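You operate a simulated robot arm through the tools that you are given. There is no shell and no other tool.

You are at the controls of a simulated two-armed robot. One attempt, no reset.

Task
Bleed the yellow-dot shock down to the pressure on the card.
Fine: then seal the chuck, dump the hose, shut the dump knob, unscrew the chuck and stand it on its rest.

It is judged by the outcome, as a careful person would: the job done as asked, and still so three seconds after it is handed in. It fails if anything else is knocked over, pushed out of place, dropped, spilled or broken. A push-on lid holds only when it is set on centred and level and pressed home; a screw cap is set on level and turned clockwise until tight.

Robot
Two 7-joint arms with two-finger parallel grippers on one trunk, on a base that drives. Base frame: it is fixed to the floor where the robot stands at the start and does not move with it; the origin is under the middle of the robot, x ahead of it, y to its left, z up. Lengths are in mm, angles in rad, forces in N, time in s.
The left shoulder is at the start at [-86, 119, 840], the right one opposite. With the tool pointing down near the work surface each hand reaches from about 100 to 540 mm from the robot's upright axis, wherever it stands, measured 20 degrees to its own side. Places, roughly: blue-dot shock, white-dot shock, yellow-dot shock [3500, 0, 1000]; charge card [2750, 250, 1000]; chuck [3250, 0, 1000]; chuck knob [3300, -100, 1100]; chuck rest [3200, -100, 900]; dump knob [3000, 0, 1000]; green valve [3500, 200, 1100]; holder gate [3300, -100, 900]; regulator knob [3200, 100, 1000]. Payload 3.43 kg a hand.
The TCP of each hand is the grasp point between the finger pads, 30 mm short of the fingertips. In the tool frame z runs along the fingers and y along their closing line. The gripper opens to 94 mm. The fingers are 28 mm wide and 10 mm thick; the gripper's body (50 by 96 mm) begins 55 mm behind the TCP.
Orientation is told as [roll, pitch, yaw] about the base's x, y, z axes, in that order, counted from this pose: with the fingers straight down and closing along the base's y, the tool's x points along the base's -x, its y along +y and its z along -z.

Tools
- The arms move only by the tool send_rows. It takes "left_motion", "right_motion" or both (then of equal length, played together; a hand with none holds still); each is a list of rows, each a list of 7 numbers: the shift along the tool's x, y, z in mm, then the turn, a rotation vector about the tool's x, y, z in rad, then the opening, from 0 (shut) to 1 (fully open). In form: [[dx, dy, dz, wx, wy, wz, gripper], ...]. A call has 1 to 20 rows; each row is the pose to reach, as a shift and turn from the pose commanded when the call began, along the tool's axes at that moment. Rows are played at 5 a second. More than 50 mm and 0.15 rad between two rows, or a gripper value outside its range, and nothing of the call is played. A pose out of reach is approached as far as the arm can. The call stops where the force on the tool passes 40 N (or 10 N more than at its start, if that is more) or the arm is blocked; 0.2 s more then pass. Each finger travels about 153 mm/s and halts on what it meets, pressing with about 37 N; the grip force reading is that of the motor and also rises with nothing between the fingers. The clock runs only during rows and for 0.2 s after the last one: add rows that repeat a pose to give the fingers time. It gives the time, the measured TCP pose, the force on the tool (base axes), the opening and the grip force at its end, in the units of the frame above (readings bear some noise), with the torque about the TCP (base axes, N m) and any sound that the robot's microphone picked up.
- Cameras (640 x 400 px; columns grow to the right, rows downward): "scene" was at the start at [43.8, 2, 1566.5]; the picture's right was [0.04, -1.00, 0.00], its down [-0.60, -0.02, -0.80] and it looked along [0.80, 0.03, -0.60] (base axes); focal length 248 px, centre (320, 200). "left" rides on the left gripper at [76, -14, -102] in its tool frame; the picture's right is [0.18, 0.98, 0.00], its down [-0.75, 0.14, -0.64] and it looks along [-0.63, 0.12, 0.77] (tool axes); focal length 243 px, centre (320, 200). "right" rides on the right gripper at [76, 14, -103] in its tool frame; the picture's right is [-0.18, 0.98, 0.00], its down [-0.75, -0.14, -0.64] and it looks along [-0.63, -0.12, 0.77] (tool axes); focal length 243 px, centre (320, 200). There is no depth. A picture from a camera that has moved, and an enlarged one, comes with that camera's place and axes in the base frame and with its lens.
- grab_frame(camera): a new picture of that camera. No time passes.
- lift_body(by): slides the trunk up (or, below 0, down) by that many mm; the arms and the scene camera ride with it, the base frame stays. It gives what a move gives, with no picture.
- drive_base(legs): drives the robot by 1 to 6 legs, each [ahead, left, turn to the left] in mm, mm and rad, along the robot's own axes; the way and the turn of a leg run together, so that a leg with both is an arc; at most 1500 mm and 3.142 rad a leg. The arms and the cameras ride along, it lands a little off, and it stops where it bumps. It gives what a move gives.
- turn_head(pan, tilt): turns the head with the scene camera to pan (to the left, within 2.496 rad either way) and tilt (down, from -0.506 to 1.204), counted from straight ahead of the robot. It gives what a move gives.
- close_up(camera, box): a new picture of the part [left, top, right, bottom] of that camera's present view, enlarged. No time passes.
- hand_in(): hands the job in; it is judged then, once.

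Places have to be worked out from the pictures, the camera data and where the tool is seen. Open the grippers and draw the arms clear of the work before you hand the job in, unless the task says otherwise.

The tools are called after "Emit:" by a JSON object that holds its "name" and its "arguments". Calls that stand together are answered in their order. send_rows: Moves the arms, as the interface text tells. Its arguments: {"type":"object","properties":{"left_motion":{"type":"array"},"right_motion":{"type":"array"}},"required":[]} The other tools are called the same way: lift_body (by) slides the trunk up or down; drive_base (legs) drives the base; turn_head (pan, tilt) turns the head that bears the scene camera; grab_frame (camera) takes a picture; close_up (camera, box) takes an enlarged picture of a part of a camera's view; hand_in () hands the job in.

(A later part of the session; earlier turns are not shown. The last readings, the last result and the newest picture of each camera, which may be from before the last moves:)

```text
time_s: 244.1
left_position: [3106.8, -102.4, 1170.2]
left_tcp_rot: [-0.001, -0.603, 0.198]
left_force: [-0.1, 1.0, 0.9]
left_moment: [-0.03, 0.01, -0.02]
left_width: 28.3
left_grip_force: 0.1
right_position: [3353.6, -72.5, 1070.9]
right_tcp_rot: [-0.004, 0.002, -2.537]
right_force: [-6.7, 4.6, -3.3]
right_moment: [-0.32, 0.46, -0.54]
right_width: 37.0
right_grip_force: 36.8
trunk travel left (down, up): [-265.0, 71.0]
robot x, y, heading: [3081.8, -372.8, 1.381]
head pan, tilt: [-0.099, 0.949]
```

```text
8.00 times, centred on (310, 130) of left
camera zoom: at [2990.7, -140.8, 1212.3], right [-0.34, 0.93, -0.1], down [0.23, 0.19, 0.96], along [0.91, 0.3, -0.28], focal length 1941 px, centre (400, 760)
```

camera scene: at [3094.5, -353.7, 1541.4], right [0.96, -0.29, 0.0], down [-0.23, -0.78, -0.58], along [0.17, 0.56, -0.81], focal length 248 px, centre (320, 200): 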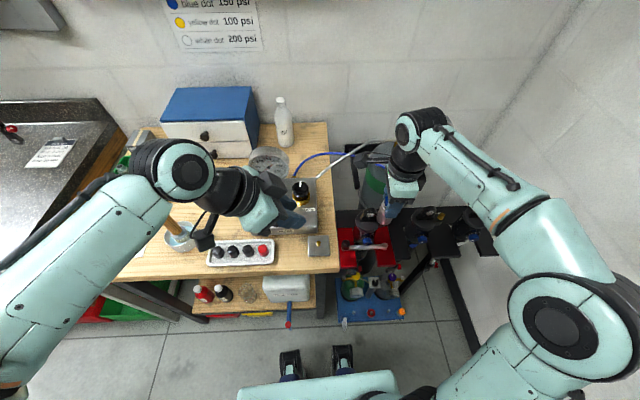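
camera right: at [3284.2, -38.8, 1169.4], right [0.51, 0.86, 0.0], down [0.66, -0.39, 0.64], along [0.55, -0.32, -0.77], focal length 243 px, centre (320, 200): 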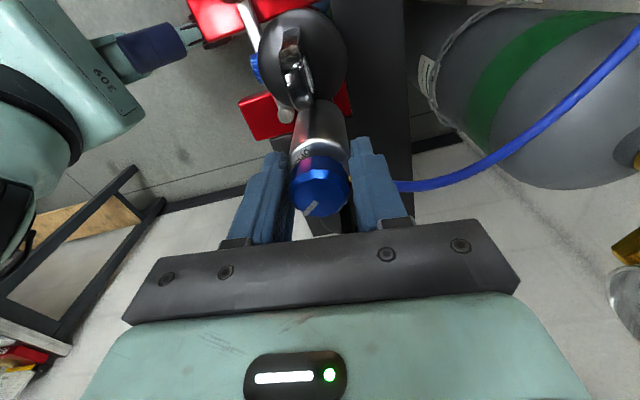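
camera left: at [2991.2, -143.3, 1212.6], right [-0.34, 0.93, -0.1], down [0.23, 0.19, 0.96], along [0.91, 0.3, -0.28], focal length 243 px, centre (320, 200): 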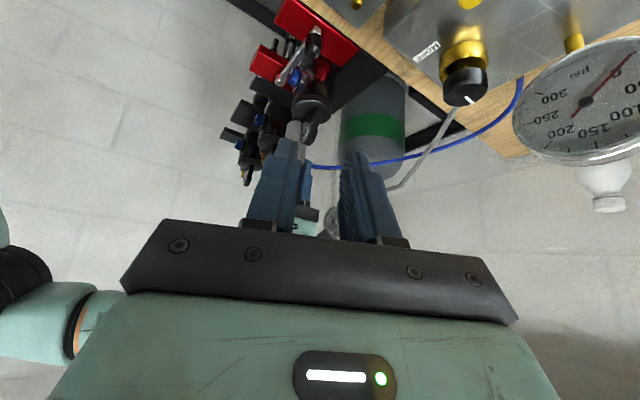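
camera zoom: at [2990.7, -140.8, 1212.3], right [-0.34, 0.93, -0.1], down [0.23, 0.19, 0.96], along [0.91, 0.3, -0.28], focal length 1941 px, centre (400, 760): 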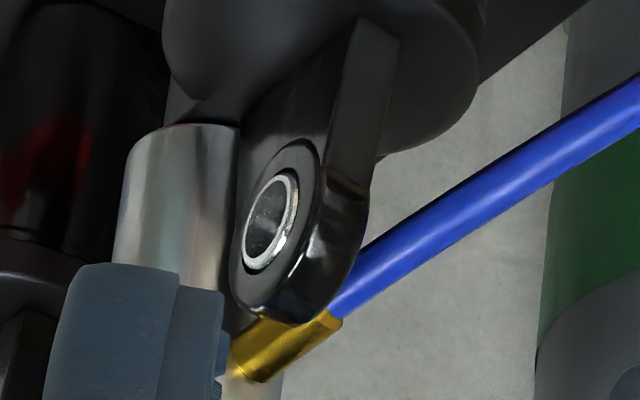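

The pads slid up and nothing changed. A better idea: bring the fitting back clear of the eye, lift the chuck elastically by its play (≈30 N upward) first, and only then swing the fitting counterclockwise over the eye's edge. Step one: push the fitting back clockwise about 30°.

Emit:
{"name": "send_rows", "arguments": {"right_motion": [[-4, 0, 0, 0, 0, 0.1, 0], [-4, 0, 0, 0, 0, 0.1, 0.25], [-4, 0, 0, 0, 0, 0.1, 0.5], [-4, 0, -25, 0, 0, 0.24, 0.5], [-4, 0, -25, 0, 0, 0.38, 0.5], [-4, 0, -25, 0, 0, 0.52, 0.5], [-4, 0, -25, 0, 0, 0.66, 0.5], [-4, 0, -25, 0, 0, 0.8, 0.5], [-4, 0, -25, 0, 0, 0.94, 0.5], [-4, 0, -25, 0, 0, 1.08, 0.5], [-4, 0, -25, 0, 0, 1.22, 0.5], [-4, 0, -25, 0, 0, 1.36, 0.5], [-4, 0, -25, 0, 0, 1.5, 0.45], [-4, 0, -10, 0, 0, 1.52, 0.45], [-4, 0, 3, 0, 0, 1.52, 0.45], [-4, 0, 3, 0, 0, 1.52, 0.2], [-4, 0, 3, 0, 0, 1.52, 0], [-4, 0, 3, 0, 0, 1.52, 0]]}}

Emit:
{"name": "send_rows", "arguments": {"right_motion": [[0, 0, 0, 0, 0, 0.1, 0], [0, 0, 0, 0, 0, 0.2, 0], [0, 0, 0, 0, 0, 0.3, 0], [0, 0, 0, 0, 0, 0.4, 0], [0, 0, 0, 0, 0, 0.5, 0], [0, 0, 0, 0, 0, 0.6, 0], [0, 0, 0, 0, 0, 0.7, 0], [0, 0, 0, 0, 0, 0.7, 0]]}}

Emit:
{"name": "close_up", "arguments": {"camera": "scene", "box": [350, 185, 414, 225]}}

Emit:
{"name": "close_up", "arguments": {"camera": "right", "box": [240, 80, 400, 180]}}

```text
time_s: 247.9
left_position: [3107.8, -105.1, 1171.1]
left_tcp_rot: [0.001, -0.602, 0.198]
left_force: [-0.6, 0.1, 0.9]
left_moment: [-0.03, 0.01, -0.01]
left_width: 27.9
left_grip_force: 0.1
right_position: [3349.6, -77.6, 1068.8]
right_tcp_rot: [-0.001, -0.004, 2.225]
right_force: [-1.9, -2.8, 12.3]
right_moment: [-0.2, 0.37, -0.18]
right_width: 36.8
right_grip_force: 36.6
trunk travel left (down, up): [-265.0, 71.0]
robot x, y, heading: [3077.8, -378.0, 1.379]
head pan, tilt: [-0.099, 0.949]
```

```text
time_s: 249.7
left_position: [3107.9, -105.3, 1170.5]
left_tcp_rot: [0.001, -0.601, 0.199]
left_force: [0.4, -0.3, 0.1]
left_moment: [0.01, -0.01, -0.01]
left_width: 28.1
left_grip_force: 0.0
right_position: [3349.6, -78.5, 1067.9]
right_tcp_rot: [0.0, 0.0, 1.524]
right_force: [-12.5, -7.3, -2.2]
right_moment: [-0.34, 0.37, 0.62]
right_width: 37.0
right_grip_force: 36.6
trunk travel left (down, up): [-265.0, 71.0]
robot x, y, heading: [3082.9, -374.5, 1.377]
head pan, tilt: [-0.099, 0.949]
```

```text
10.00 times, centred on (382, 205) of scene
camera zoom: at [3093.1, -352.9, 1541.4], right [0.96, -0.29, 0.0], down [-0.23, -0.78, -0.58], along [0.17, 0.56, -0.81], focal length 2482 px, centre (-300, 150)
```

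zoom: 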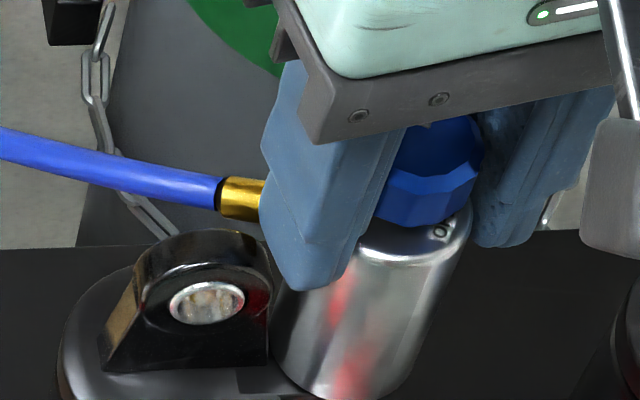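

```text
4.00 times, centred on (320, 130) of right
camera zoom: at [3331.8, -153.8, 1169.4], right [-0.97, 0.23, 0.0], down [0.18, 0.75, 0.64], along [0.15, 0.62, -0.77], focal length 970 px, centre (320, 480)
```

zoom: 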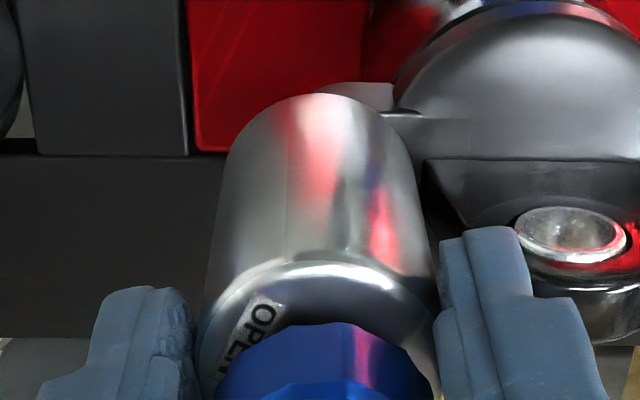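

It moved back. A little more clockwise for clearance, then I regrip with the rear finger behind the fitting.

Emit:
{"name": "send_rows", "arguments": {"right_motion": [[0, 0, 0, 0, 0, 0.1, 0], [0, 0, 0, 0, 0, 0.2, 0], [0, 0, 0, 0, 0, 0.3, 0], [0, 0, 0, 0, 0, 0.35, 0], [0, 0, 0, 0, 0, 0.3, 0.25], [0, 0, 0, 0, 0, 0.3, 0.5], [0, 0, -30, 0, 0, 0.16, 0.5], [0, 0, -40, 0, 0, 0.02, 0.5], [0, 0, -40, 0, 0, -0.12, 0.5], [0, 0, -40, 0, 0, -0.26, 0.5], [0, 0, -40, 0, 0, -0.4, 0.5], [0, 0, -40, 0, 0, -0.54, 0.5], [0, 0, -40, 0, 0, -0.68, 0.5], [0, 0, -40, 0, 0, -0.82, 0.5], [0, 0, -40, 0, 0, -0.96, 0.5], [0, 0, -40, 0, 0, -0.96, 0.5]]}}

Emit:
{"name": "close_up", "arguments": {"camera": "right", "box": [240, 70, 400, 170]}}

Emit:
{"name": "close_up", "arguments": {"camera": "scene", "box": [350, 185, 414, 225]}}

Emit:
{"name": "close_up", "arguments": {"camera": "left", "box": [270, 105, 350, 155]}}

```text
time_s: 253.1
left_position: [3106.9, -104.6, 1170.5]
left_tcp_rot: [-0.001, -0.6, 0.199]
left_force: [-0.9, -0.1, 0.7]
left_moment: [0.0, -0.01, 0.01]
left_width: 28.2
left_grip_force: 0.0
right_position: [3351.4, -77.5, 1107.5]
right_tcp_rot: [0.0, 0.0, 2.487]
right_force: [0.1, 0.1, -0.4]
right_moment: [-0.01, 0.01, 0.0]
right_width: 46.9
right_grip_force: 0.0
trunk travel left (down, up): [-265.0, 71.0]
robot x, y, heading: [3083.1, -377.2, 1.38]
head pan, tilt: [-0.099, 0.949]
```

```text
4.00 times, centred on (320, 120) of right
camera zoom: at [3403.4, -135.1, 1209.2], right [-0.74, -0.67, 0.0], down [-0.51, 0.57, 0.64], along [-0.43, 0.48, -0.77], focal length 970 px, centre (320, 520)
```

zoom: 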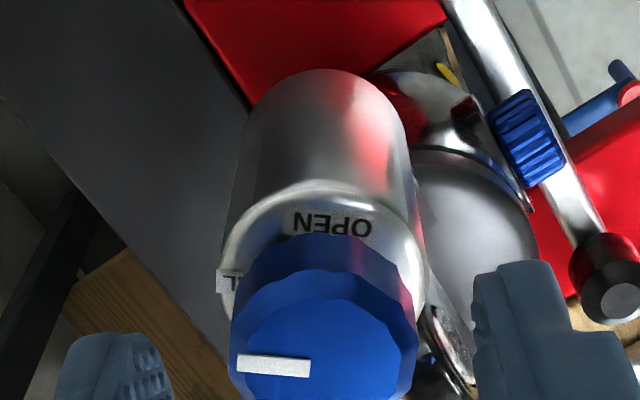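

```text
10.00 times, centred on (382, 205) of scene
camera zoom: at [3094.8, -351.8, 1541.4], right [0.96, -0.29, 0.0], down [-0.23, -0.78, -0.58], along [0.17, 0.56, -0.81], focal length 2482 px, centre (-300, 150)
```

zoom: 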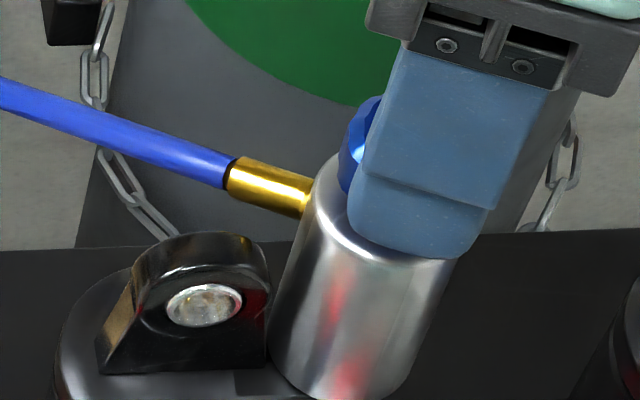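

```text
8.00 times, centred on (310, 130) of left
camera zoom: at [2991.4, -141.8, 1212.4], right [-0.34, 0.93, -0.1], down [0.23, 0.19, 0.96], along [0.91, 0.3, -0.28], focal length 1941 px, centre (400, 760)
```

zoom: 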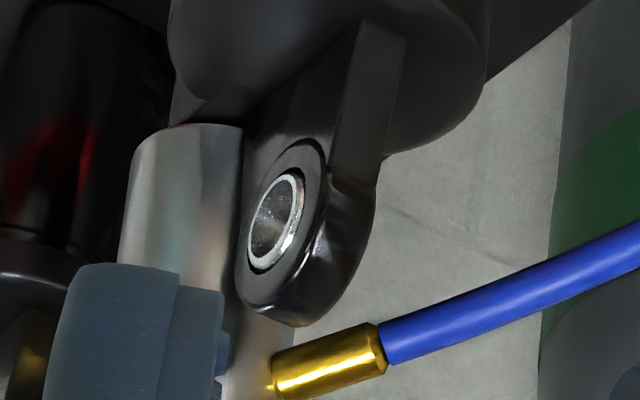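

The fitting is clear again; its axis is about 4 mm below the eye's top, so it cannot ride over. I double-check the other states – gauge, dump knob and chuck knob – before going on.

Emit:
{"name": "close_up", "arguments": {"camera": "scene", "box": [220, 140, 348, 240]}}

Emit:
{"name": "grab_frame", "arguments": {"camera": "left"}}

Emit:
{"name": "close_up", "arguments": {"camera": "left", "box": [500, 20, 640, 180]}}

```text
4.00 times, centred on (284, 190) of scene
camera zoom: at [3094.8, -351.8, 1541.4], right [0.96, -0.29, 0.0], down [-0.23, -0.78, -0.58], along [0.17, 0.56, -0.81], focal length 993 px, centre (464, 240)
```

zoom: 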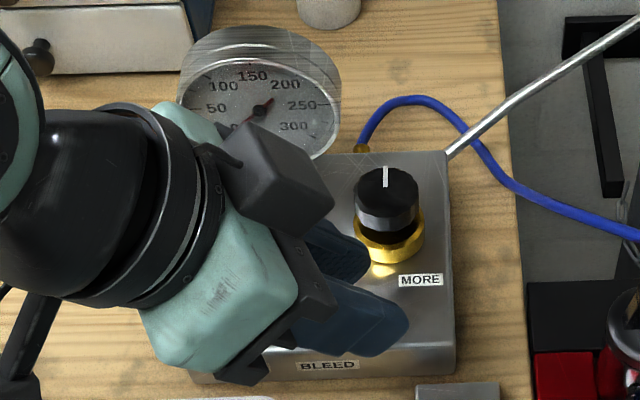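

```text
taken
camera left: at [2991.4, -141.8, 1212.4], right [-0.34, 0.93, -0.1], down [0.23, 0.19, 0.96], along [0.91, 0.3, -0.28], focal length 243 px, centre (320, 200)
```

left: 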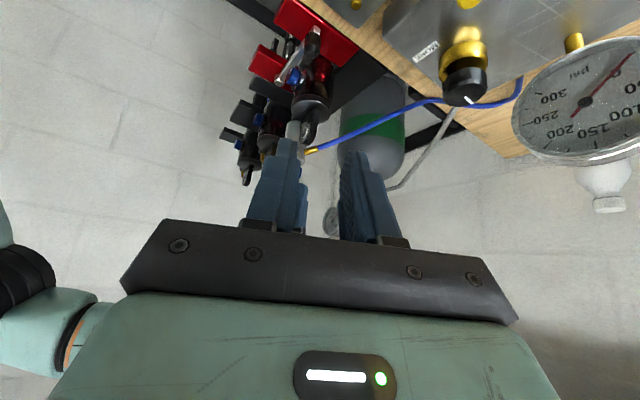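

```text
2.50 times, centred on (570, 100) of left
camera zoom: at [2991.4, -141.8, 1212.4], right [-0.34, 0.93, -0.1], down [0.23, 0.19, 0.96], along [0.91, 0.3, -0.28], focal length 606 px, centre (-305, 450)
```

zoom: 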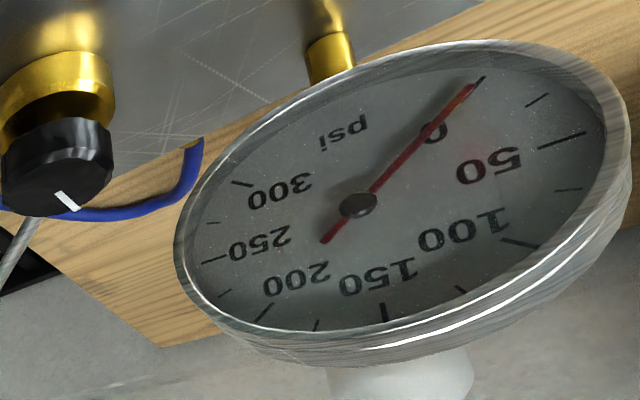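

Gauge is at 0, so everything else is in order. Thinking again: in each blocked attempt the trailing finger, not the fitting, may have been what ran into the eye – the finger's side and the eye's corner coincide at exactly that hand angle. To test it, I use a deep friction grip with the fingers well away from both fitting and eye, and turn counterclockwise.

Emit:
{"name": "send_rows", "arguments": {"right_motion": [[0, 0, 0, 0, 0, -0.14, 0.5], [0, 0, 10, 0, 0, -0.28, 0.5], [0, 0, 35, 0, 0, -0.3, 0.5], [0, 0, 55, 0, 0, -0.3, 0.5], [0, 0, 68, 0, 0, -0.3, 0.5], [0, 0, 70, 0, 0, -0.3, 0.5], [0, 0, 70, 0, 0, -0.3, 0.2], [0, 0, 70, 0, 0, -0.3, 0], [0, 0, 70, 0, 0, -0.3, 0], [0, 0, 70, 0, 0, -0.3, 0], [0, 0, 70, 0, 0, -0.36, 0], [0, 0, 70, 0, 0, -0.42, 0], [0, 0, 70, 0, 0, -0.48, 0], [0, 0, 70, 0, 0, -0.54, 0], [0, 0, 70, 0, 0, -0.6, 0], [0, 0, 70, 0, 0, -0.66, 0], [0, 0, 70, 0, 0, -0.72, 0]]}}

Emit:
{"name": "close_up", "arguments": {"camera": "scene", "box": [350, 185, 414, 225]}}

Emit:
{"name": "close_up", "arguments": {"camera": "left", "box": [270, 105, 350, 155]}}

```text
time_s: 256.7
left_position: [3107.5, -104.0, 1170.3]
left_tcp_rot: [0.0, -0.601, 0.199]
left_force: [0.1, 0.3, -1.0]
left_moment: [-0.02, 0.01, 0.0]
left_width: 28.0
left_grip_force: 0.1
right_position: [3350.3, -75.5, 1037.2]
right_tcp_rot: [-0.001, 0.002, -3.077]
right_force: [-4.9, 3.0, -3.4]
right_moment: [-0.85, 0.05, -1.01]
right_width: 38.0
right_grip_force: 37.0
trunk travel left (down, up): [-265.0, 71.0]
robot x, y, heading: [3079.1, -377.0, 1.381]
head pan, tilt: [-0.099, 0.949]
```

```text
10.00 times, centred on (382, 205) of scene
camera zoom: at [3094.4, -350.9, 1541.4], right [0.96, -0.29, 0.0], down [-0.23, -0.78, -0.58], along [0.17, 0.56, -0.81], focal length 2482 px, centre (-300, 150)
```

zoom: 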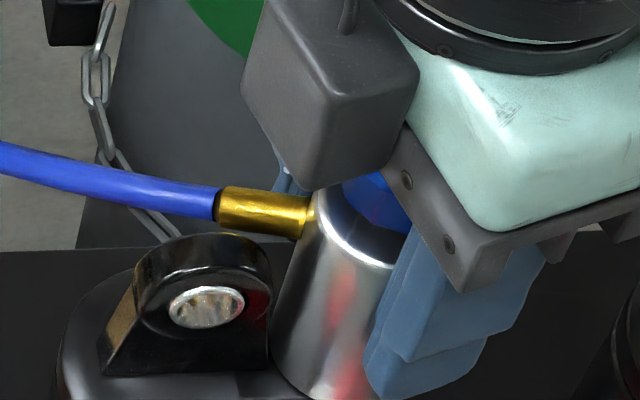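

```text
8.00 times, centred on (310, 130) of left
camera zoom: at [2991.1, -141.1, 1212.2], right [-0.34, 0.93, -0.1], down [0.23, 0.19, 0.96], along [0.91, 0.3, -0.28], focal length 1941 px, centre (400, 760)
```

zoom: 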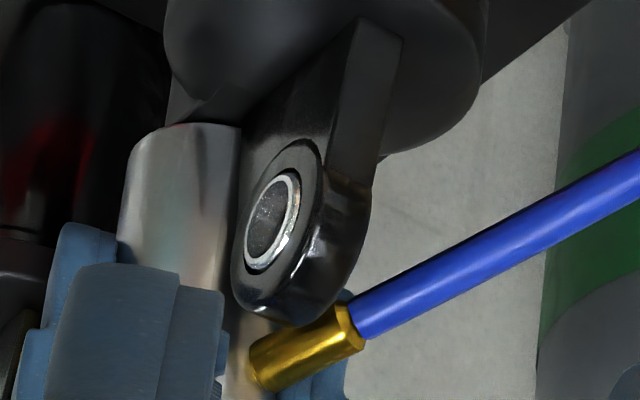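

It turned some 15° with this deep grip. I regrip with the fingers set further back (about 85° behind the fitting) so that neither finger can touch fitting or eye, and turn on.

Emit:
{"name": "send_rows", "arguments": {"right_motion": [[0, 0, 0, 0, 0, 0.05, 0.2], [0, 0, 0, 0, 0, 0.05, 0.5], [0, 0, -30, 0, 0, 0.15, 0.5], [0, 0, -30, 0, 0, 0.29, 0.5], [0, 0, -30, 0, 0, 0.43, 0.5], [0, 0, -30, 0, 0, 0.56, 0.5], [0, 0, 0, 0, 0, 0.56, 0.5], [0, 0, 4, 0, 0, 0.56, 0.5], [0, 0, 4, 0, 0, 0.56, 0.2], [0, 0, 4, 0, 0, 0.56, 0], [0, 0, 4, 0, 0, 0.56, 0], [0, 0, 4, 0, 0, 0.5, 0], [0, 0, 4, 0, 0, 0.44, 0], [0, 0, 4, 0, 0, 0.38, 0], [0, 0, 4, 0, 0, 0.32, 0], [0, 0, 4, 0, 0, 0.26, 0], [0, 0, 4, 0, 0, 0.2, 0], [0, 0, 4, 0, 0, 0.14, 0], [0, 0, 4, 0, 0, 0.08, 0]]}}

Emit:
{"name": "close_up", "arguments": {"camera": "scene", "box": [350, 185, 414, 225]}}

Emit:
{"name": "close_up", "arguments": {"camera": "left", "box": [270, 105, 350, 155]}}

Emit:
{"name": "close_up", "arguments": {"camera": "right", "box": [240, 80, 400, 180]}}

```text
time_s: 260.7
left_position: [3106.8, -104.6, 1170.3]
left_tcp_rot: [0.0, -0.6, 0.199]
left_force: [0.0, 0.6, -0.1]
left_moment: [0.0, 0.04, 0.0]
left_width: 28.0
left_grip_force: 0.1
right_position: [3350.4, -76.2, 1033.8]
right_tcp_rot: [-0.002, 0.0, 3.128]
right_force: [-3.2, -0.1, 1.9]
right_moment: [-0.06, 0.34, -0.81]
right_width: 37.7
right_grip_force: 37.0
trunk travel left (down, up): [-265.0, 71.0]
robot x, y, heading: [3080.9, -377.1, 1.382]
head pan, tilt: [-0.099, 0.949]
```

```text
10.00 times, centred on (382, 205) of scene
camera zoom: at [3094.0, -351.6, 1541.4], right [0.96, -0.29, 0.0], down [-0.23, -0.78, -0.58], along [0.17, 0.56, -0.81], focal length 2482 px, centre (-300, 150)
```

zoom: 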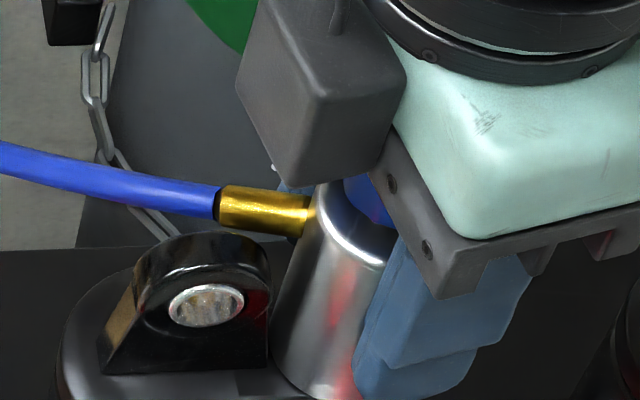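

```text
8.00 times, centred on (310, 130) of left
camera zoom: at [2990.8, -141.7, 1212.3], right [-0.34, 0.93, -0.1], down [0.23, 0.19, 0.96], along [0.91, 0.3, -0.28], focal length 1941 px, centre (400, 760)
```

zoom: 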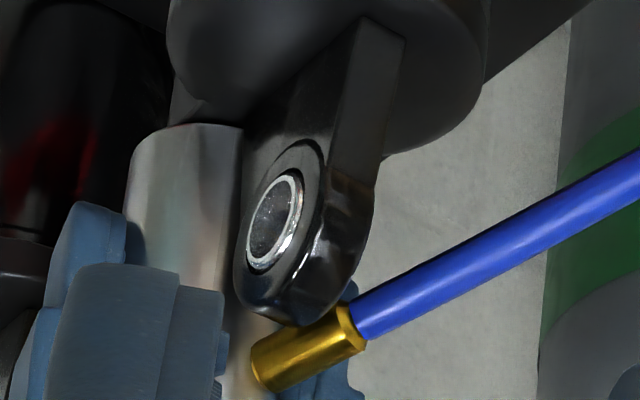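

```text
4.00 times, centred on (320, 130) of right
camera zoom: at [3427.2, -92.5, 1135.2], right [-0.2, -0.98, 0.0], down [-0.75, 0.15, 0.64], along [-0.63, 0.13, -0.77], focal length 970 px, centre (320, 480)
```

zoom: 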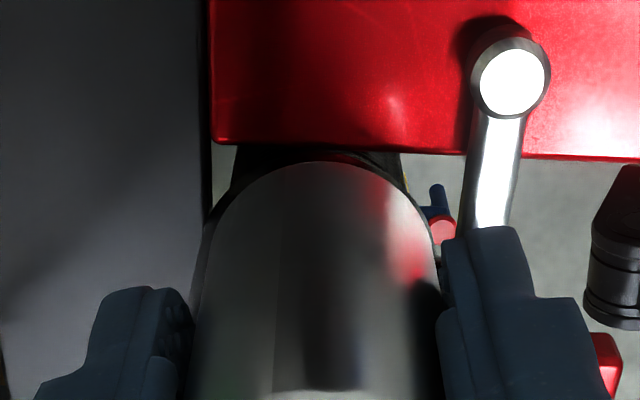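

Friction on the barrel slips at about 0.8 N m. A different handle: the blue knob is faceted and sits above everything; being at its SEAL end, turning it further counterclockwise may carry the whole chuck round freely. I release and go to grip the knob.

Emit:
{"name": "send_rows", "arguments": {"right_motion": [[0, 0, 0, 0, 0, 0.05, 0.25], [0, 0, 0, 0, 0, 0.05, 0.5], [0, 0, -45, 0, 0, 0.05, 0.5], [0, 0, -90, 0, 0, 0.15, 0.5], [0, 0, -95, 0, 0, 0.29, 0.5], [0, 0, -95, 0, 0, 0.43, 0.5], [0, 0, -95, 0, 0, 0.57, 0.5], [0, 0, -95, 0, 0, 0.71, 0.5], [0, 0, -95, 0, 0, 0.85, 0.5], [0, 0, -95, 0, 0, 0.99, 0.5], [0, 0, -95, 0, 0, 1.13, 0.5], [0, 0, -95, 0, 0, 1.27, 0.5], [0, 0, -95, 0, 0, 1.41, 0.5], [0, 0, -95, 0, 0, 1.55, 0.5], [0, 0, -95, 0, 0, 1.69, 0.5], [0, 0, -95, 0, 0, 1.83, 0.5], [0, 0, -95, 0, 0, 1.97, 0.5], [0, 0, -95, 0, 0, 2.11, 0.5], [0, 0, -95, 0, 0, 2.25, 0.5], [0, 0, -95, 0, 0, 2.39, 0.5]]}}

Emit:
{"name": "send_rows", "arguments": {"right_motion": [[0, 0, 0, 0, 0, 0.14, 0.5], [0, 0, 10, 0, 0, 0.28, 0.5], [0, 0, 25, 0, 0, 0.4, 0.5], [0, 0, 42, 0, 0, 0.4, 0.5], [0, 0, 42, 0, 0, 0.4, 0.5], [0, 0, 42, 0, 0, 0.4, 0.2], [0, 0, 42, 0, 0, 0.4, 0], [0, 0, 42, 0, 0, 0.4, 0]]}}

Emit:
{"name": "close_up", "arguments": {"camera": "scene", "box": [350, 185, 414, 225]}}

Emit:
{"name": "close_up", "arguments": {"camera": "right", "box": [240, 80, 400, 180]}}

```text
time_s: 264.9
left_position: [3106.5, -103.8, 1170.4]
left_tcp_rot: [-0.001, -0.6, 0.198]
left_force: [-0.3, 0.1, 0.1]
left_moment: [0.0, -0.04, 0.0]
left_width: 28.4
left_grip_force: 0.1
right_position: [3350.5, -77.6, 1128.1]
right_tcp_rot: [0.001, -0.001, 0.733]
right_force: [0.3, -0.2, -0.8]
right_moment: [0.0, 0.0, 0.02]
right_width: 46.9
right_grip_force: 0.2
trunk travel left (down, up): [-265.0, 71.0]
robot x, y, heading: [3081.1, -377.8, 1.381]
head pan, tilt: [-0.099, 0.949]
```

```text
time_s: 266.7
left_position: [3108.4, -104.0, 1170.5]
left_tcp_rot: [0.0, -0.6, 0.2]
left_force: [0.4, -0.4, 0.1]
left_moment: [0.03, -0.02, 0.03]
left_width: 28.3
left_grip_force: 0.1
right_position: [3351.3, -75.5, 1085.8]
right_tcp_rot: [0.001, 0.002, 0.336]
right_force: [-1.0, 3.5, 1.2]
right_moment: [0.09, -0.07, -0.06]
right_width: 29.8
right_grip_force: 36.7
trunk travel left (down, up): [-265.0, 71.0]
robot x, y, heading: [3078.1, -373.7, 1.382]
head pan, tilt: [-0.099, 0.949]
```

```text
10.00 times, centred on (382, 205) of scene
camera zoom: at [3094.7, -351.3, 1541.4], right [0.96, -0.29, 0.0], down [-0.23, -0.78, -0.58], along [0.17, 0.56, -0.81], focal length 2482 px, centre (-300, 150)
```

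zoom: 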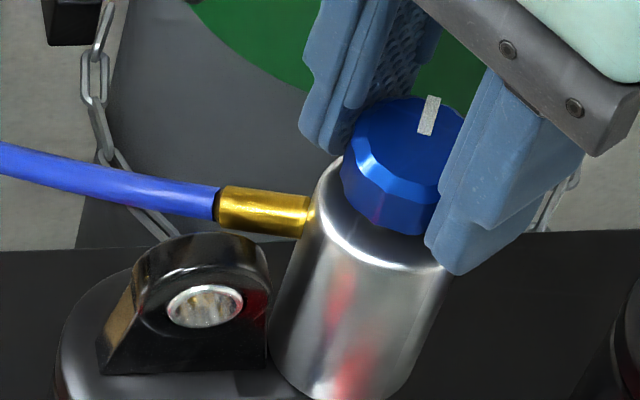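

```text
4.00 times, centred on (320, 130) of right
camera zoom: at [3275.0, -88.3, 1188.1], right [-0.15, 0.99, 0.0], down [0.76, 0.11, 0.64], along [0.64, 0.1, -0.77], focal length 970 px, centre (320, 480)
```

zoom: 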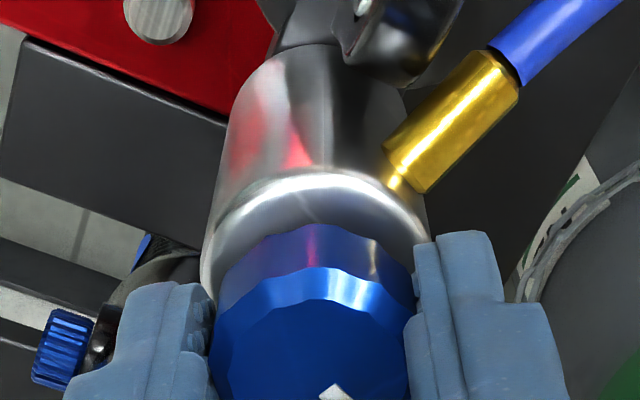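

The knob is gripped. I turn counterclockwise a little (0.3 rad) and see what moves.

Emit:
{"name": "send_rows", "arguments": {"right_motion": [[0, 0, 0, 0, 0, -0.1, 0], [0, 0, 0, 0, 0, -0.2, 0], [0, 0, 0, 0, 0, -0.3, 0], [0, 0, 0, 0, 0, -0.3, 0]]}}

Emit:
{"name": "close_up", "arguments": {"camera": "scene", "box": [350, 185, 414, 225]}}

Emit:
{"name": "close_up", "arguments": {"camera": "right", "box": [240, 80, 400, 180]}}

```text
time_s: 267.7
left_position: [3107.3, -103.6, 1171.3]
left_tcp_rot: [0.0, -0.6, 0.2]
left_force: [0.4, 0.9, 0.7]
left_moment: [-0.01, 0.0, -0.03]
left_width: 28.2
left_grip_force: 0.0
right_position: [3350.1, -77.4, 1087.0]
right_tcp_rot: [0.0, 0.002, 0.636]
right_force: [-1.4, 8.0, 0.1]
right_moment: [0.31, -0.03, -0.02]
right_width: 29.7
right_grip_force: 37.1
trunk travel left (down, up): [-265.0, 71.0]
robot x, y, heading: [3083.1, -379.2, 1.382]
head pan, tilt: [-0.099, 0.949]
```

```text
10.00 times, centred on (382, 205) of scene
camera zoom: at [3094.5, -350.6, 1541.4], right [0.96, -0.29, 0.0], down [-0.23, -0.78, -0.58], along [0.17, 0.56, -0.81], focal length 2482 px, centre (-300, 150)
```

zoom: 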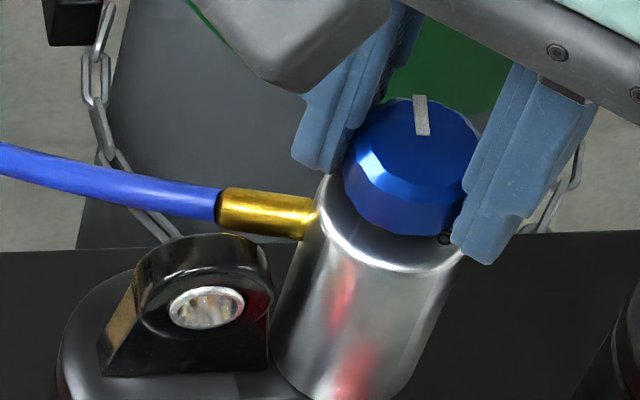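

```text
4.00 times, centred on (320, 130) of right
camera zoom: at [3281.7, -110.0, 1188.1], right [-0.44, 0.9, 0.0], down [0.69, 0.33, 0.64], along [0.58, 0.28, -0.77], focal length 970 px, centre (320, 480)
```

zoom: 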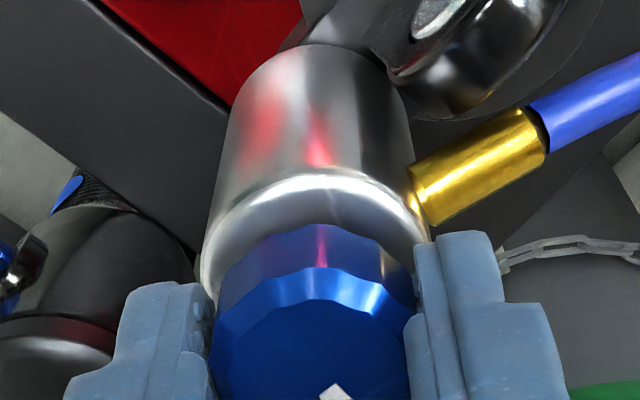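

The knob itself turned about 17° past SEAL with no torque, so it had not been at its end stop. I keep turning it to find the stop.

Emit:
{"name": "send_rows", "arguments": {"right_motion": [[0, 0, 0, 0, 0, -0.12, 0], [0, 0, 0, 0, 0, -0.24, 0], [0, 0, 0, 0, 0, -0.36, 0], [0, 0, 0, 0, 0, -0.48, 0], [0, 0, 0, 0, 0, -0.6, 0], [0, 0, 0, 0, 0, -0.6, 0]]}}

Emit:
{"name": "close_up", "arguments": {"camera": "scene", "box": [350, 185, 414, 225]}}

Emit:
{"name": "close_up", "arguments": {"camera": "right", "box": [240, 80, 400, 180]}}

```text
time_s: 269.1
left_position: [3107.0, -103.2, 1169.4]
left_tcp_rot: [-0.003, -0.601, 0.2]
left_force: [-0.4, -0.1, -0.8]
left_moment: [-0.03, -0.03, 0.02]
left_width: 28.4
left_grip_force: 0.1
right_position: [3350.3, -75.8, 1085.8]
right_tcp_rot: [-0.002, -0.001, 1.238]
right_force: [-4.2, 11.0, 2.8]
right_moment: [0.45, 0.02, -0.03]
right_width: 30.1
right_grip_force: 36.8
trunk travel left (down, up): [-265.0, 71.0]
robot x, y, heading: [3079.6, -375.2, 1.383]
head pan, tilt: [-0.099, 0.949]
```

```text
10.00 times, centred on (382, 205) of scene
camera zoom: at [3093.9, -350.1, 1541.4], right [0.96, -0.29, 0.0], down [-0.23, -0.78, -0.58], along [0.17, 0.56, -0.81], focal length 2482 px, centre (-300, 150)
```

zoom: 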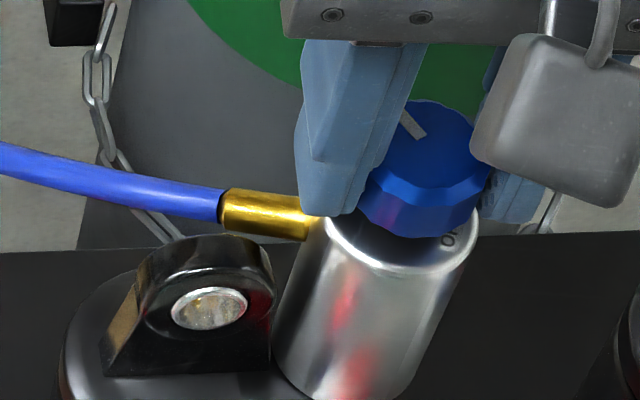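

```text
4.00 times, centred on (320, 130) of right
camera zoom: at [3312.1, -143.2, 1188.0], right [-0.87, 0.5, 0.0], down [0.38, 0.67, 0.64], along [0.32, 0.56, -0.77], focal length 970 px, centre (320, 480)
```

zoom: 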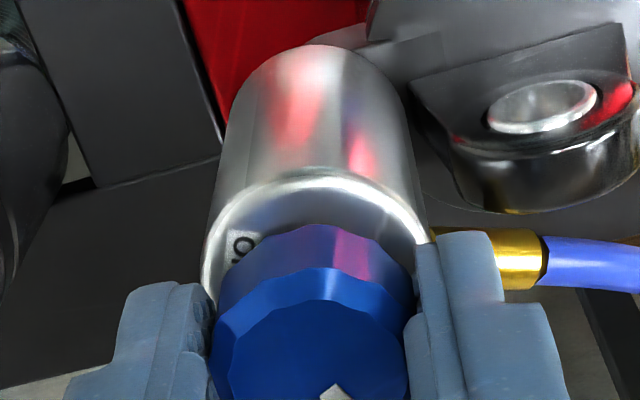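

No stop yet, ~50° past SEAL with no resistance. I turn on a bit further looking for the stop.

Emit:
{"name": "send_rows", "arguments": {"right_motion": [[0, 0, 0, 0, 0, -0.13, 0], [0, 0, 0, 0, 0, -0.26, 0], [0, 0, 0, 0, 0, -0.39, 0], [0, 0, 0, 0, 0, -0.52, 0], [0, 0, 0, 0, 0, -0.65, 0], [0, 0, 0, 0, 0, -0.78, 0], [0, 0, 0, 0, 0, -0.91, 0], [0, 0, 0, 0, 0, -1.04, 0], [0, 0, 0, 0, 0, -1.17, 0], [0, 0, 0, 0, 0, -1.3, 0], [0, 0, 0, 0, 0, -1.3, 0]]}}

Emit:
{"name": "close_up", "arguments": {"camera": "scene", "box": [350, 185, 414, 225]}}

Emit:
{"name": "close_up", "arguments": {"camera": "right", "box": [240, 80, 400, 180]}}

```text
time_s: 271.5
left_position: [3108.4, -104.7, 1171.1]
left_tcp_rot: [0.0, -0.601, 0.198]
left_force: [-0.5, -0.1, -0.3]
left_moment: [0.0, 0.0, 0.0]
left_width: 28.0
left_grip_force: 0.0
right_position: [3352.6, -78.2, 1086.9]
right_tcp_rot: [0.001, 0.003, 2.535]
right_force: [-0.4, -0.5, 0.7]
right_moment: [-0.49, -0.13, -0.43]
right_width: 29.8
right_grip_force: 37.0
trunk travel left (down, up): [-265.0, 71.0]
robot x, y, heading: [3076.3, -377.0, 1.381]
head pan, tilt: [-0.099, 0.949]
```

```text
10.00 times, centred on (382, 205) of scene
camera zoom: at [3095.1, -351.8, 1541.4], right [0.96, -0.29, 0.0], down [-0.23, -0.78, -0.58], along [0.17, 0.56, -0.81], focal length 2482 px, centre (-300, 150)
```

zoom: 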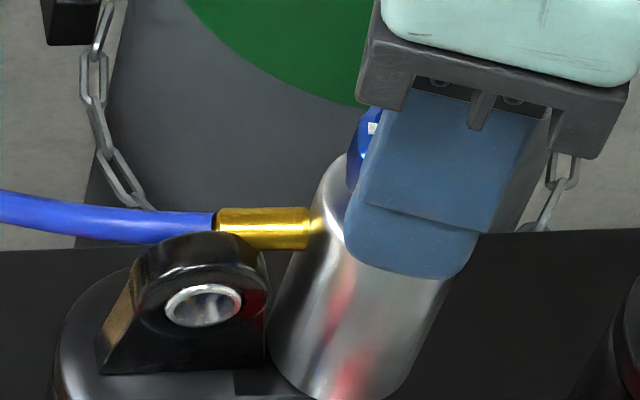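

```text
4.00 times, centred on (320, 130) of right
camera zoom: at [3406.8, -132.8, 1188.4], right [-0.71, -0.7, 0.0], down [-0.54, 0.55, 0.64], along [-0.45, 0.46, -0.77], focal length 970 px, centre (320, 480)
```

zoom: 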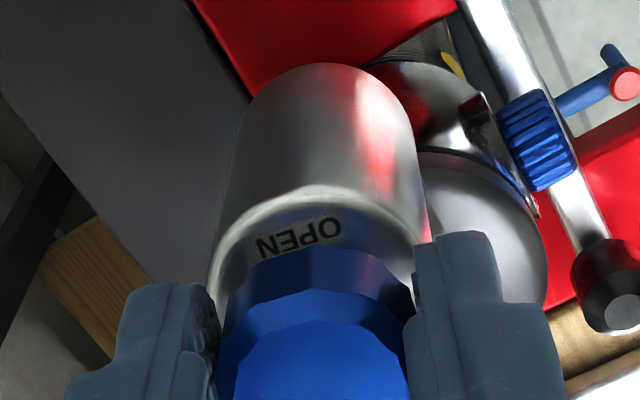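

The knob reached its stop and then carried the chuck round by ~12°. The fingers here are clear of the eye, so I continue and see whether the fitting passes.

Emit:
{"name": "send_rows", "arguments": {"right_motion": [[0, 0, 0, 0, 0, -0.1, 0], [0, 0, 0, 0, 0, -0.2, 0], [0, 0, 0, 0, 0, -0.3, 0], [0, 0, 0, 0, 0, -0.4, 0], [0, 0, 0, 0, 0, -0.5, 0], [0, 0, 0, 0, 0, -0.5, 0]]}}

Emit:
{"name": "close_up", "arguments": {"camera": "scene", "box": [350, 185, 414, 225]}}

Emit:
{"name": "close_up", "arguments": {"camera": "right", "box": [240, 80, 400, 180]}}

Emit:
{"name": "close_up", "arguments": {"camera": "left", "box": [270, 105, 350, 155]}}

```text
time_s: 272.9
left_position: [3107.7, -104.4, 1171.3]
left_tcp_rot: [0.0, -0.6, 0.199]
left_force: [-1.5, 0.0, 0.4]
left_moment: [0.01, -0.01, -0.04]
left_width: 28.0
left_grip_force: 0.2
right_position: [3351.9, -76.2, 1086.2]
right_tcp_rot: [-0.001, -0.002, 3.035]
right_force: [1.2, 0.7, 2.1]
right_moment: [-0.06, 0.02, -0.28]
right_width: 29.8
right_grip_force: 37.2
trunk travel left (down, up): [-265.0, 71.0]
robot x, y, heading: [3080.7, -375.2, 1.381]
head pan, tilt: [-0.099, 0.949]
```

```text
10.00 times, centred on (382, 205) of scene
camera zoom: at [3094.9, -351.8, 1541.5], right [0.96, -0.29, 0.0], down [-0.23, -0.78, -0.58], along [0.17, 0.56, -0.81], focal length 2482 px, centre (-300, 150)
```

zoom: 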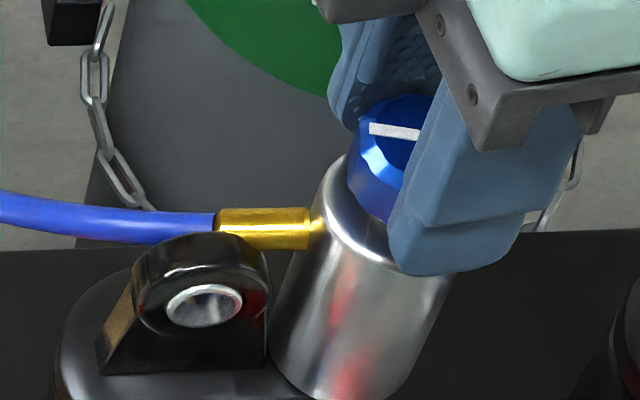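

```text
4.00 times, centred on (320, 130) of right
camera zoom: at [3426.3, -99.4, 1188.6], right [-0.29, -0.96, 0.0], down [-0.73, 0.22, 0.64], along [-0.61, 0.19, -0.77], focal length 970 px, centre (320, 480)
```

zoom: 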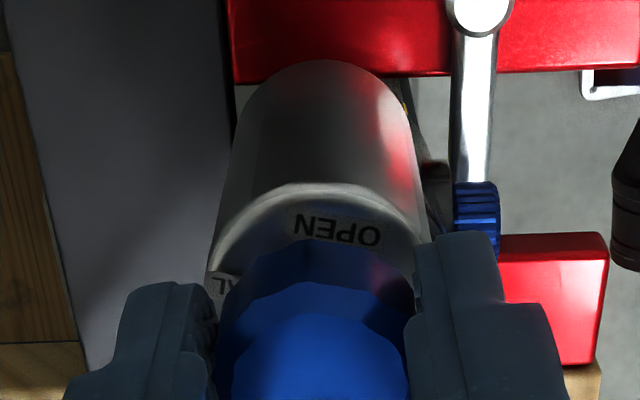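

```text
8.00 times, centred on (310, 130) of left
camera zoom: at [2991.5, -141.8, 1212.5], right [-0.34, 0.93, -0.1], down [0.23, 0.19, 0.96], along [0.91, 0.3, -0.28], focal length 1941 px, centre (400, 760)
```

zoom: 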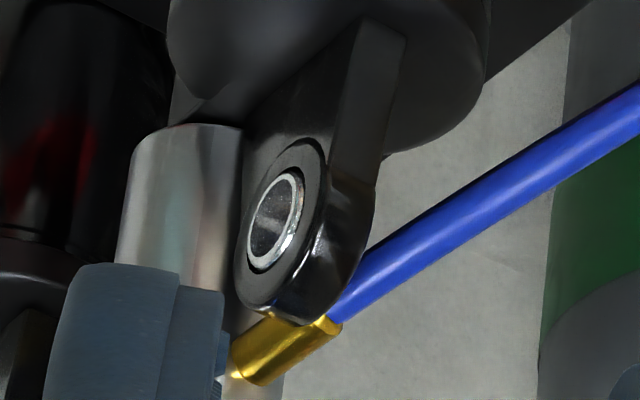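

The chuck now turned with under 0.45 N m, whereas before it resisted 0.8: so the knob had not been fully backed off until now. With the knob truly at its stop, I regrip the barrel and lift-test.

Emit:
{"name": "send_rows", "arguments": {"right_motion": [[0, 0, 0, 0, 0, 0, 0.25], [0, 0, 0, 0, 0, 0, 0.48], [0, 0, 10, 0, 0, 0, 0.48], [0, 0, 20, 0, 0, 0, 0.48], [0, 0, 20, 0, 0, 0, 0.2], [0, 0, 20, 0, 0, 0, 0], [0, 0, 20, 0, 0, 0, 0], [0, 0, 19, 0, 0, 0, 0], [0, 0, 18, 0, 0, 0, 0], [0, 0, 17, 0, 0, 0, 0], [0, 0, 16, 0, 0, 0, 0]]}}

Emit:
{"name": "close_up", "arguments": {"camera": "scene", "box": [350, 185, 414, 225]}}

```text
time_s: 275.3
left_position: [3109.6, -103.1, 1171.2]
left_tcp_rot: [-0.001, -0.6, 0.199]
left_force: [-0.2, 0.8, -0.1]
left_moment: [-0.02, 0.0, -0.01]
left_width: 28.2
left_grip_force: 0.1
right_position: [3350.8, -76.1, 1069.9]
right_tcp_rot: [0.003, 0.0, 3.035]
right_force: [-0.4, 2.6, -2.4]
right_moment: [0.17, 0.11, -0.02]
right_width: 37.0
right_grip_force: 37.2
trunk travel left (down, up): [-265.0, 71.0]
robot x, y, heading: [3083.4, -375.8, 1.379]
head pan, tilt: [-0.099, 0.949]
```

```text
10.00 times, centred on (382, 205) of scene
camera zoom: at [3094.9, -351.0, 1541.4], right [0.96, -0.29, 0.0], down [-0.23, -0.78, -0.58], along [0.17, 0.56, -0.81], focal length 2482 px, centre (-300, 150)
```

zoom: 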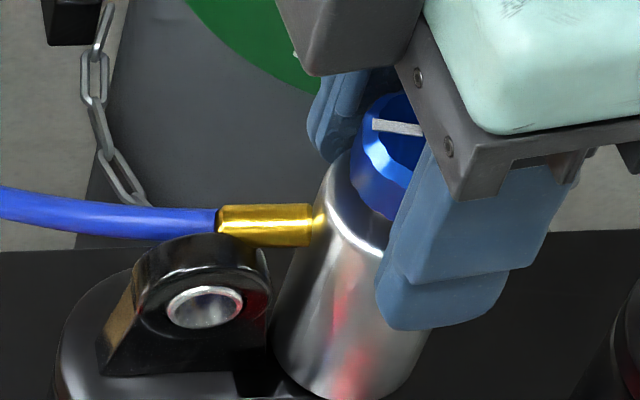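

The lift force is only 2.4 N now: the chuck is free. I raise it straight up, slowly.

Emit:
{"name": "send_rows", "arguments": {"right_motion": [[0, 0, -8, 0, 0, 0, 0], [0, 0, -20, 0, 0, 0, 0], [0, 0, -35, 0, 0, 0, 0], [0, 0, -50, 0, 0, 0, 0], [0, 0, -70, 0, 0, 0, 0], [0, 0, -90, 0, 0, 0, 0], [0, 0, -90, 0, 0, 0, 0]]}}

Emit:
{"name": "grab_frame", "arguments": {"camera": "scene"}}

Emit:
{"name": "close_up", "arguments": {"camera": "scene", "box": [320, 150, 448, 240]}}

Emit:
{"name": "grab_frame", "arguments": {"camera": "right"}}

```text
time_s: 276.9
left_position: [3108.0, -104.9, 1170.2]
left_tcp_rot: [0.001, -0.6, 0.198]
left_force: [0.7, 0.2, -0.4]
left_moment: [-0.02, 0.0, 0.01]
left_width: 28.0
left_grip_force: 0.0
right_position: [3350.8, -77.3, 1159.6]
right_tcp_rot: [0.001, 0.001, 3.035]
right_force: [-0.1, -1.0, -2.5]
right_moment: [0.01, 0.01, -0.03]
right_width: 37.0
right_grip_force: 37.3
trunk travel left (down, up): [-265.0, 71.0]
robot x, y, heading: [3081.1, -376.6, 1.377]
head pan, tilt: [-0.099, 0.949]
```

```text
taken
camera scene: at [3095.0, -351.8, 1541.4], right [0.96, -0.29, 0.0], down [-0.23, -0.78, -0.58], along [0.17, 0.56, -0.81], focal length 248 px, centre (320, 200)
```

scene: 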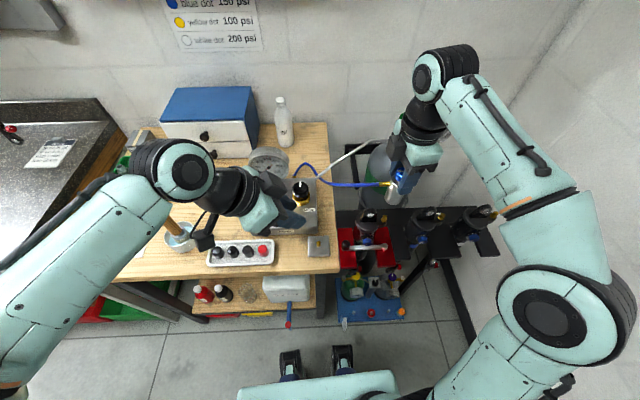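

```text
4.44 times, centred on (384, 195) of scene
camera zoom: at [3095.0, -351.8, 1541.4], right [0.96, -0.29, 0.0], down [-0.23, -0.78, -0.58], along [0.17, 0.56, -0.81], focal length 1103 px, centre (36, 222)
```

zoom: 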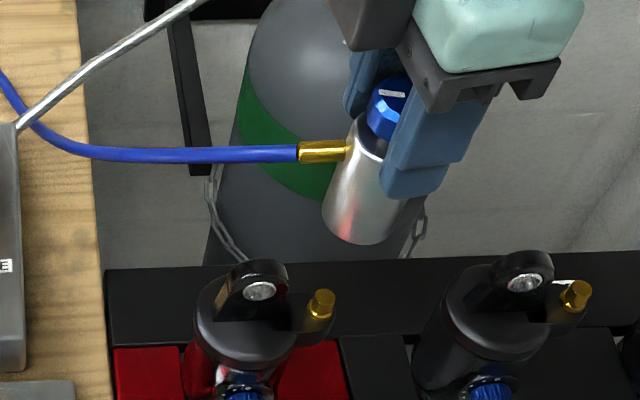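

```text
taken
camera right: at [3426.2, -99.5, 1262.1], right [-0.29, -0.96, 0.0], down [-0.73, 0.22, 0.64], along [-0.62, 0.18, -0.77], focal length 243 px, centre (320, 200)
```

right: 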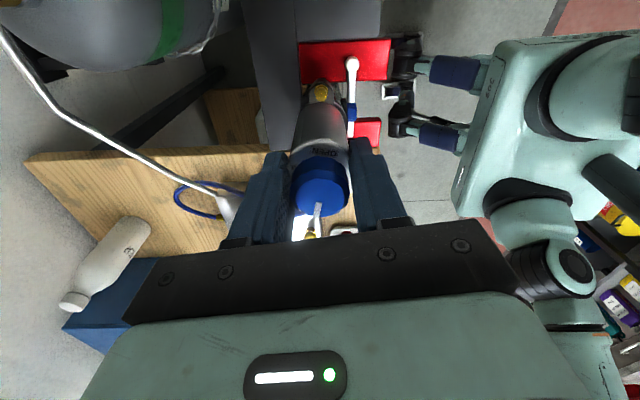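

The chuck is off and the shock's brass valve is exposed. I check the knob's line against the labels and look at the rest.

Emit:
{"name": "close_up", "arguments": {"camera": "right", "box": [270, 130, 370, 230]}}

Emit:
{"name": "close_up", "arguments": {"camera": "scene", "box": [376, 160, 424, 190]}}

Emit:
{"name": "close_up", "arguments": {"camera": "scene", "box": [290, 225, 354, 265]}}

Emit:
{"name": "close_up", "arguments": {"camera": "left", "box": [230, 0, 390, 100]}}

```text
4.00 times, centred on (320, 180) of right
camera zoom: at [3426.2, -99.5, 1262.1], right [-0.29, -0.96, 0.0], down [-0.73, 0.22, 0.64], along [-0.62, 0.18, -0.77], focal length 970 px, centre (320, 280)
```

zoom: 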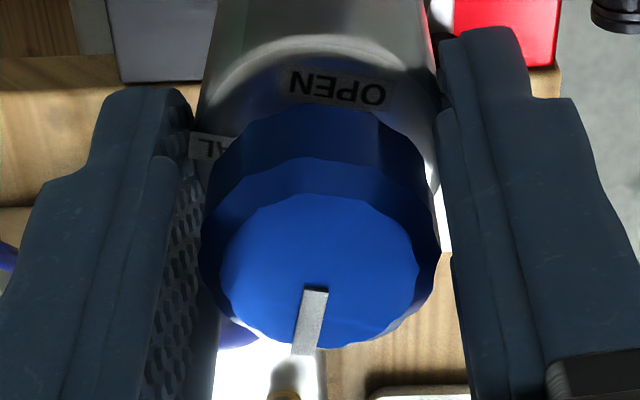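

```text
13.33 times, centred on (400, 175) of scene
camera zoom: at [3095.0, -351.8, 1541.4], right [0.96, -0.29, 0.0], down [-0.23, -0.78, -0.58], along [0.17, 0.56, -0.81], focal length 3310 px, centre (-747, 533)
```

zoom: 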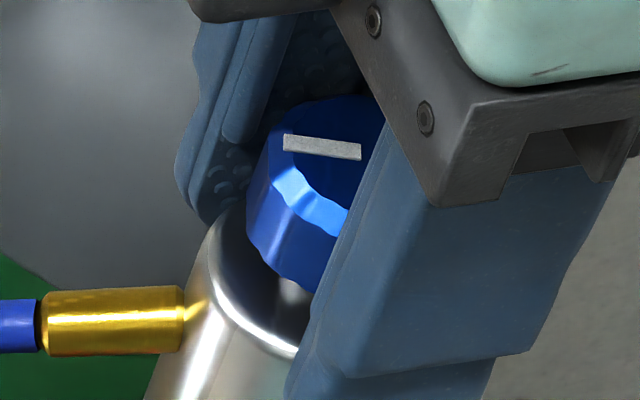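

```text
10.00 times, centred on (322, 245) of scene
camera zoom: at [3095.0, -351.8, 1541.4], right [0.96, -0.29, 0.0], down [-0.23, -0.78, -0.58], along [0.17, 0.56, -0.81], focal length 2482 px, centre (300, -250)
```

zoom: 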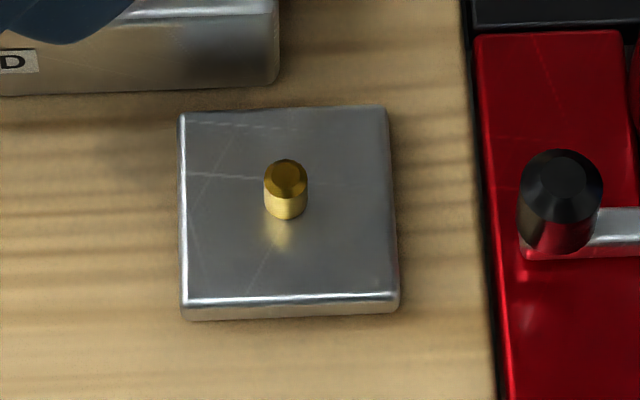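

```text
4.00 times, centred on (310, 50) of left
camera zoom: at [2991.6, -141.8, 1212.4], right [-0.34, 0.93, -0.1], down [0.23, 0.19, 0.96], along [0.91, 0.3, -0.28], focal length 970 px, centre (360, 800)
```

zoom: 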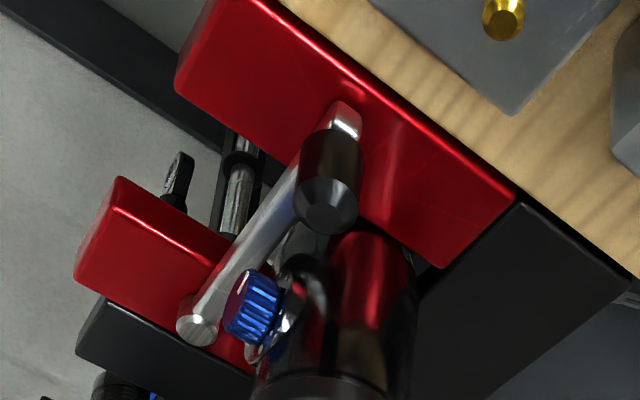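

The knob is simply past SEAL at its stop (sealed), and the rest's peg is at (3177, -64), top about 927. First I move the left hand out of the way to the left.

Emit:
{"name": "send_rows", "arguments": {"left_motion": [[30, 10, -27, 0, 0.1, 0, 0.3], [60, 20, -54, 0, 0.2, 0, 0.3], [90, 30, -81, 0, 0.3, 0, 0.3], [120, 40, -108, 0, 0.42, 0, 0.3], [146, 48, -132, 0, 0.54, 0, 0.3], [167, 55, -151, 0, 0.6, 0, 0.3], [167, 55, -151, 0, 0.6, 0, 0.3]]}}

Emit:
{"name": "send_rows", "arguments": {"left_motion": [[0, 0, 0, 0, 0, -0.14, 0.3], [0, 0, 0, 0, 0, -0.28, 0.3], [0, 0, 0, 0, 0, -0.42, 0.3], [0, 0, 0, 0, 0, -0.56, 0.3], [0, 0, 0, 0, 0, -0.7, 0.3], [0, 0, 0, 0, 0, -0.84, 0.3], [0, 0, 0, 0, 0, -0.98, 0.3], [0, 0, 0, 0, 0, -1.1, 0.3], [0, 0, 0, 0, 0, -1.1, 0.3]]}}

Emit:
{"name": "grab_frame", "arguments": {"camera": "scene"}}

```text
time_s: 278.5
left_position: [2878.1, -95.7, 1199.8]
left_tcp_rot: [-0.001, 0.002, 0.198]
left_force: [0.2, 0.2, 0.0]
left_moment: [-0.02, 0.01, -0.02]
left_width: 28.1
left_grip_force: 0.0
right_position: [3351.5, -76.4, 1160.5]
right_tcp_rot: [-0.001, 0.0, 3.035]
right_force: [0.3, -0.3, -2.6]
right_moment: [0.03, 0.01, 0.02]
right_width: 36.8
right_grip_force: 37.6
trunk travel left (down, up): [-265.0, 71.0]
robot x, y, heading: [3079.9, -377.7, 1.378]
head pan, tilt: [-0.099, 0.949]
```

```text
time_s: 280.5
left_position: [2878.5, -95.4, 1201.3]
left_tcp_rot: [0.0, 0.0, 1.301]
left_force: [0.9, -0.1, -0.3]
left_moment: [-0.03, 0.0, 0.03]
left_width: 27.9
left_grip_force: 0.0
right_position: [3351.1, -77.1, 1161.3]
right_tcp_rot: [-0.001, 0.0, 3.036]
right_force: [0.3, -0.9, -3.3]
right_moment: [-0.02, -0.02, -0.01]
right_width: 37.0
right_grip_force: 37.2
trunk travel left (down, up): [-265.0, 71.0]
robot x, y, heading: [3084.5, -374.6, 1.376]
head pan, tilt: [-0.099, 0.949]
```

```text
taken
camera scene: at [3094.9, -351.6, 1541.4], right [0.96, -0.29, 0.0], down [-0.23, -0.78, -0.58], along [0.17, 0.56, -0.81], focal length 248 px, centre (320, 200)
```

scene: 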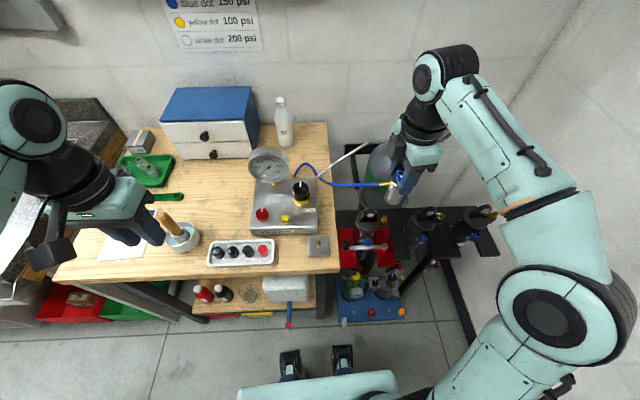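

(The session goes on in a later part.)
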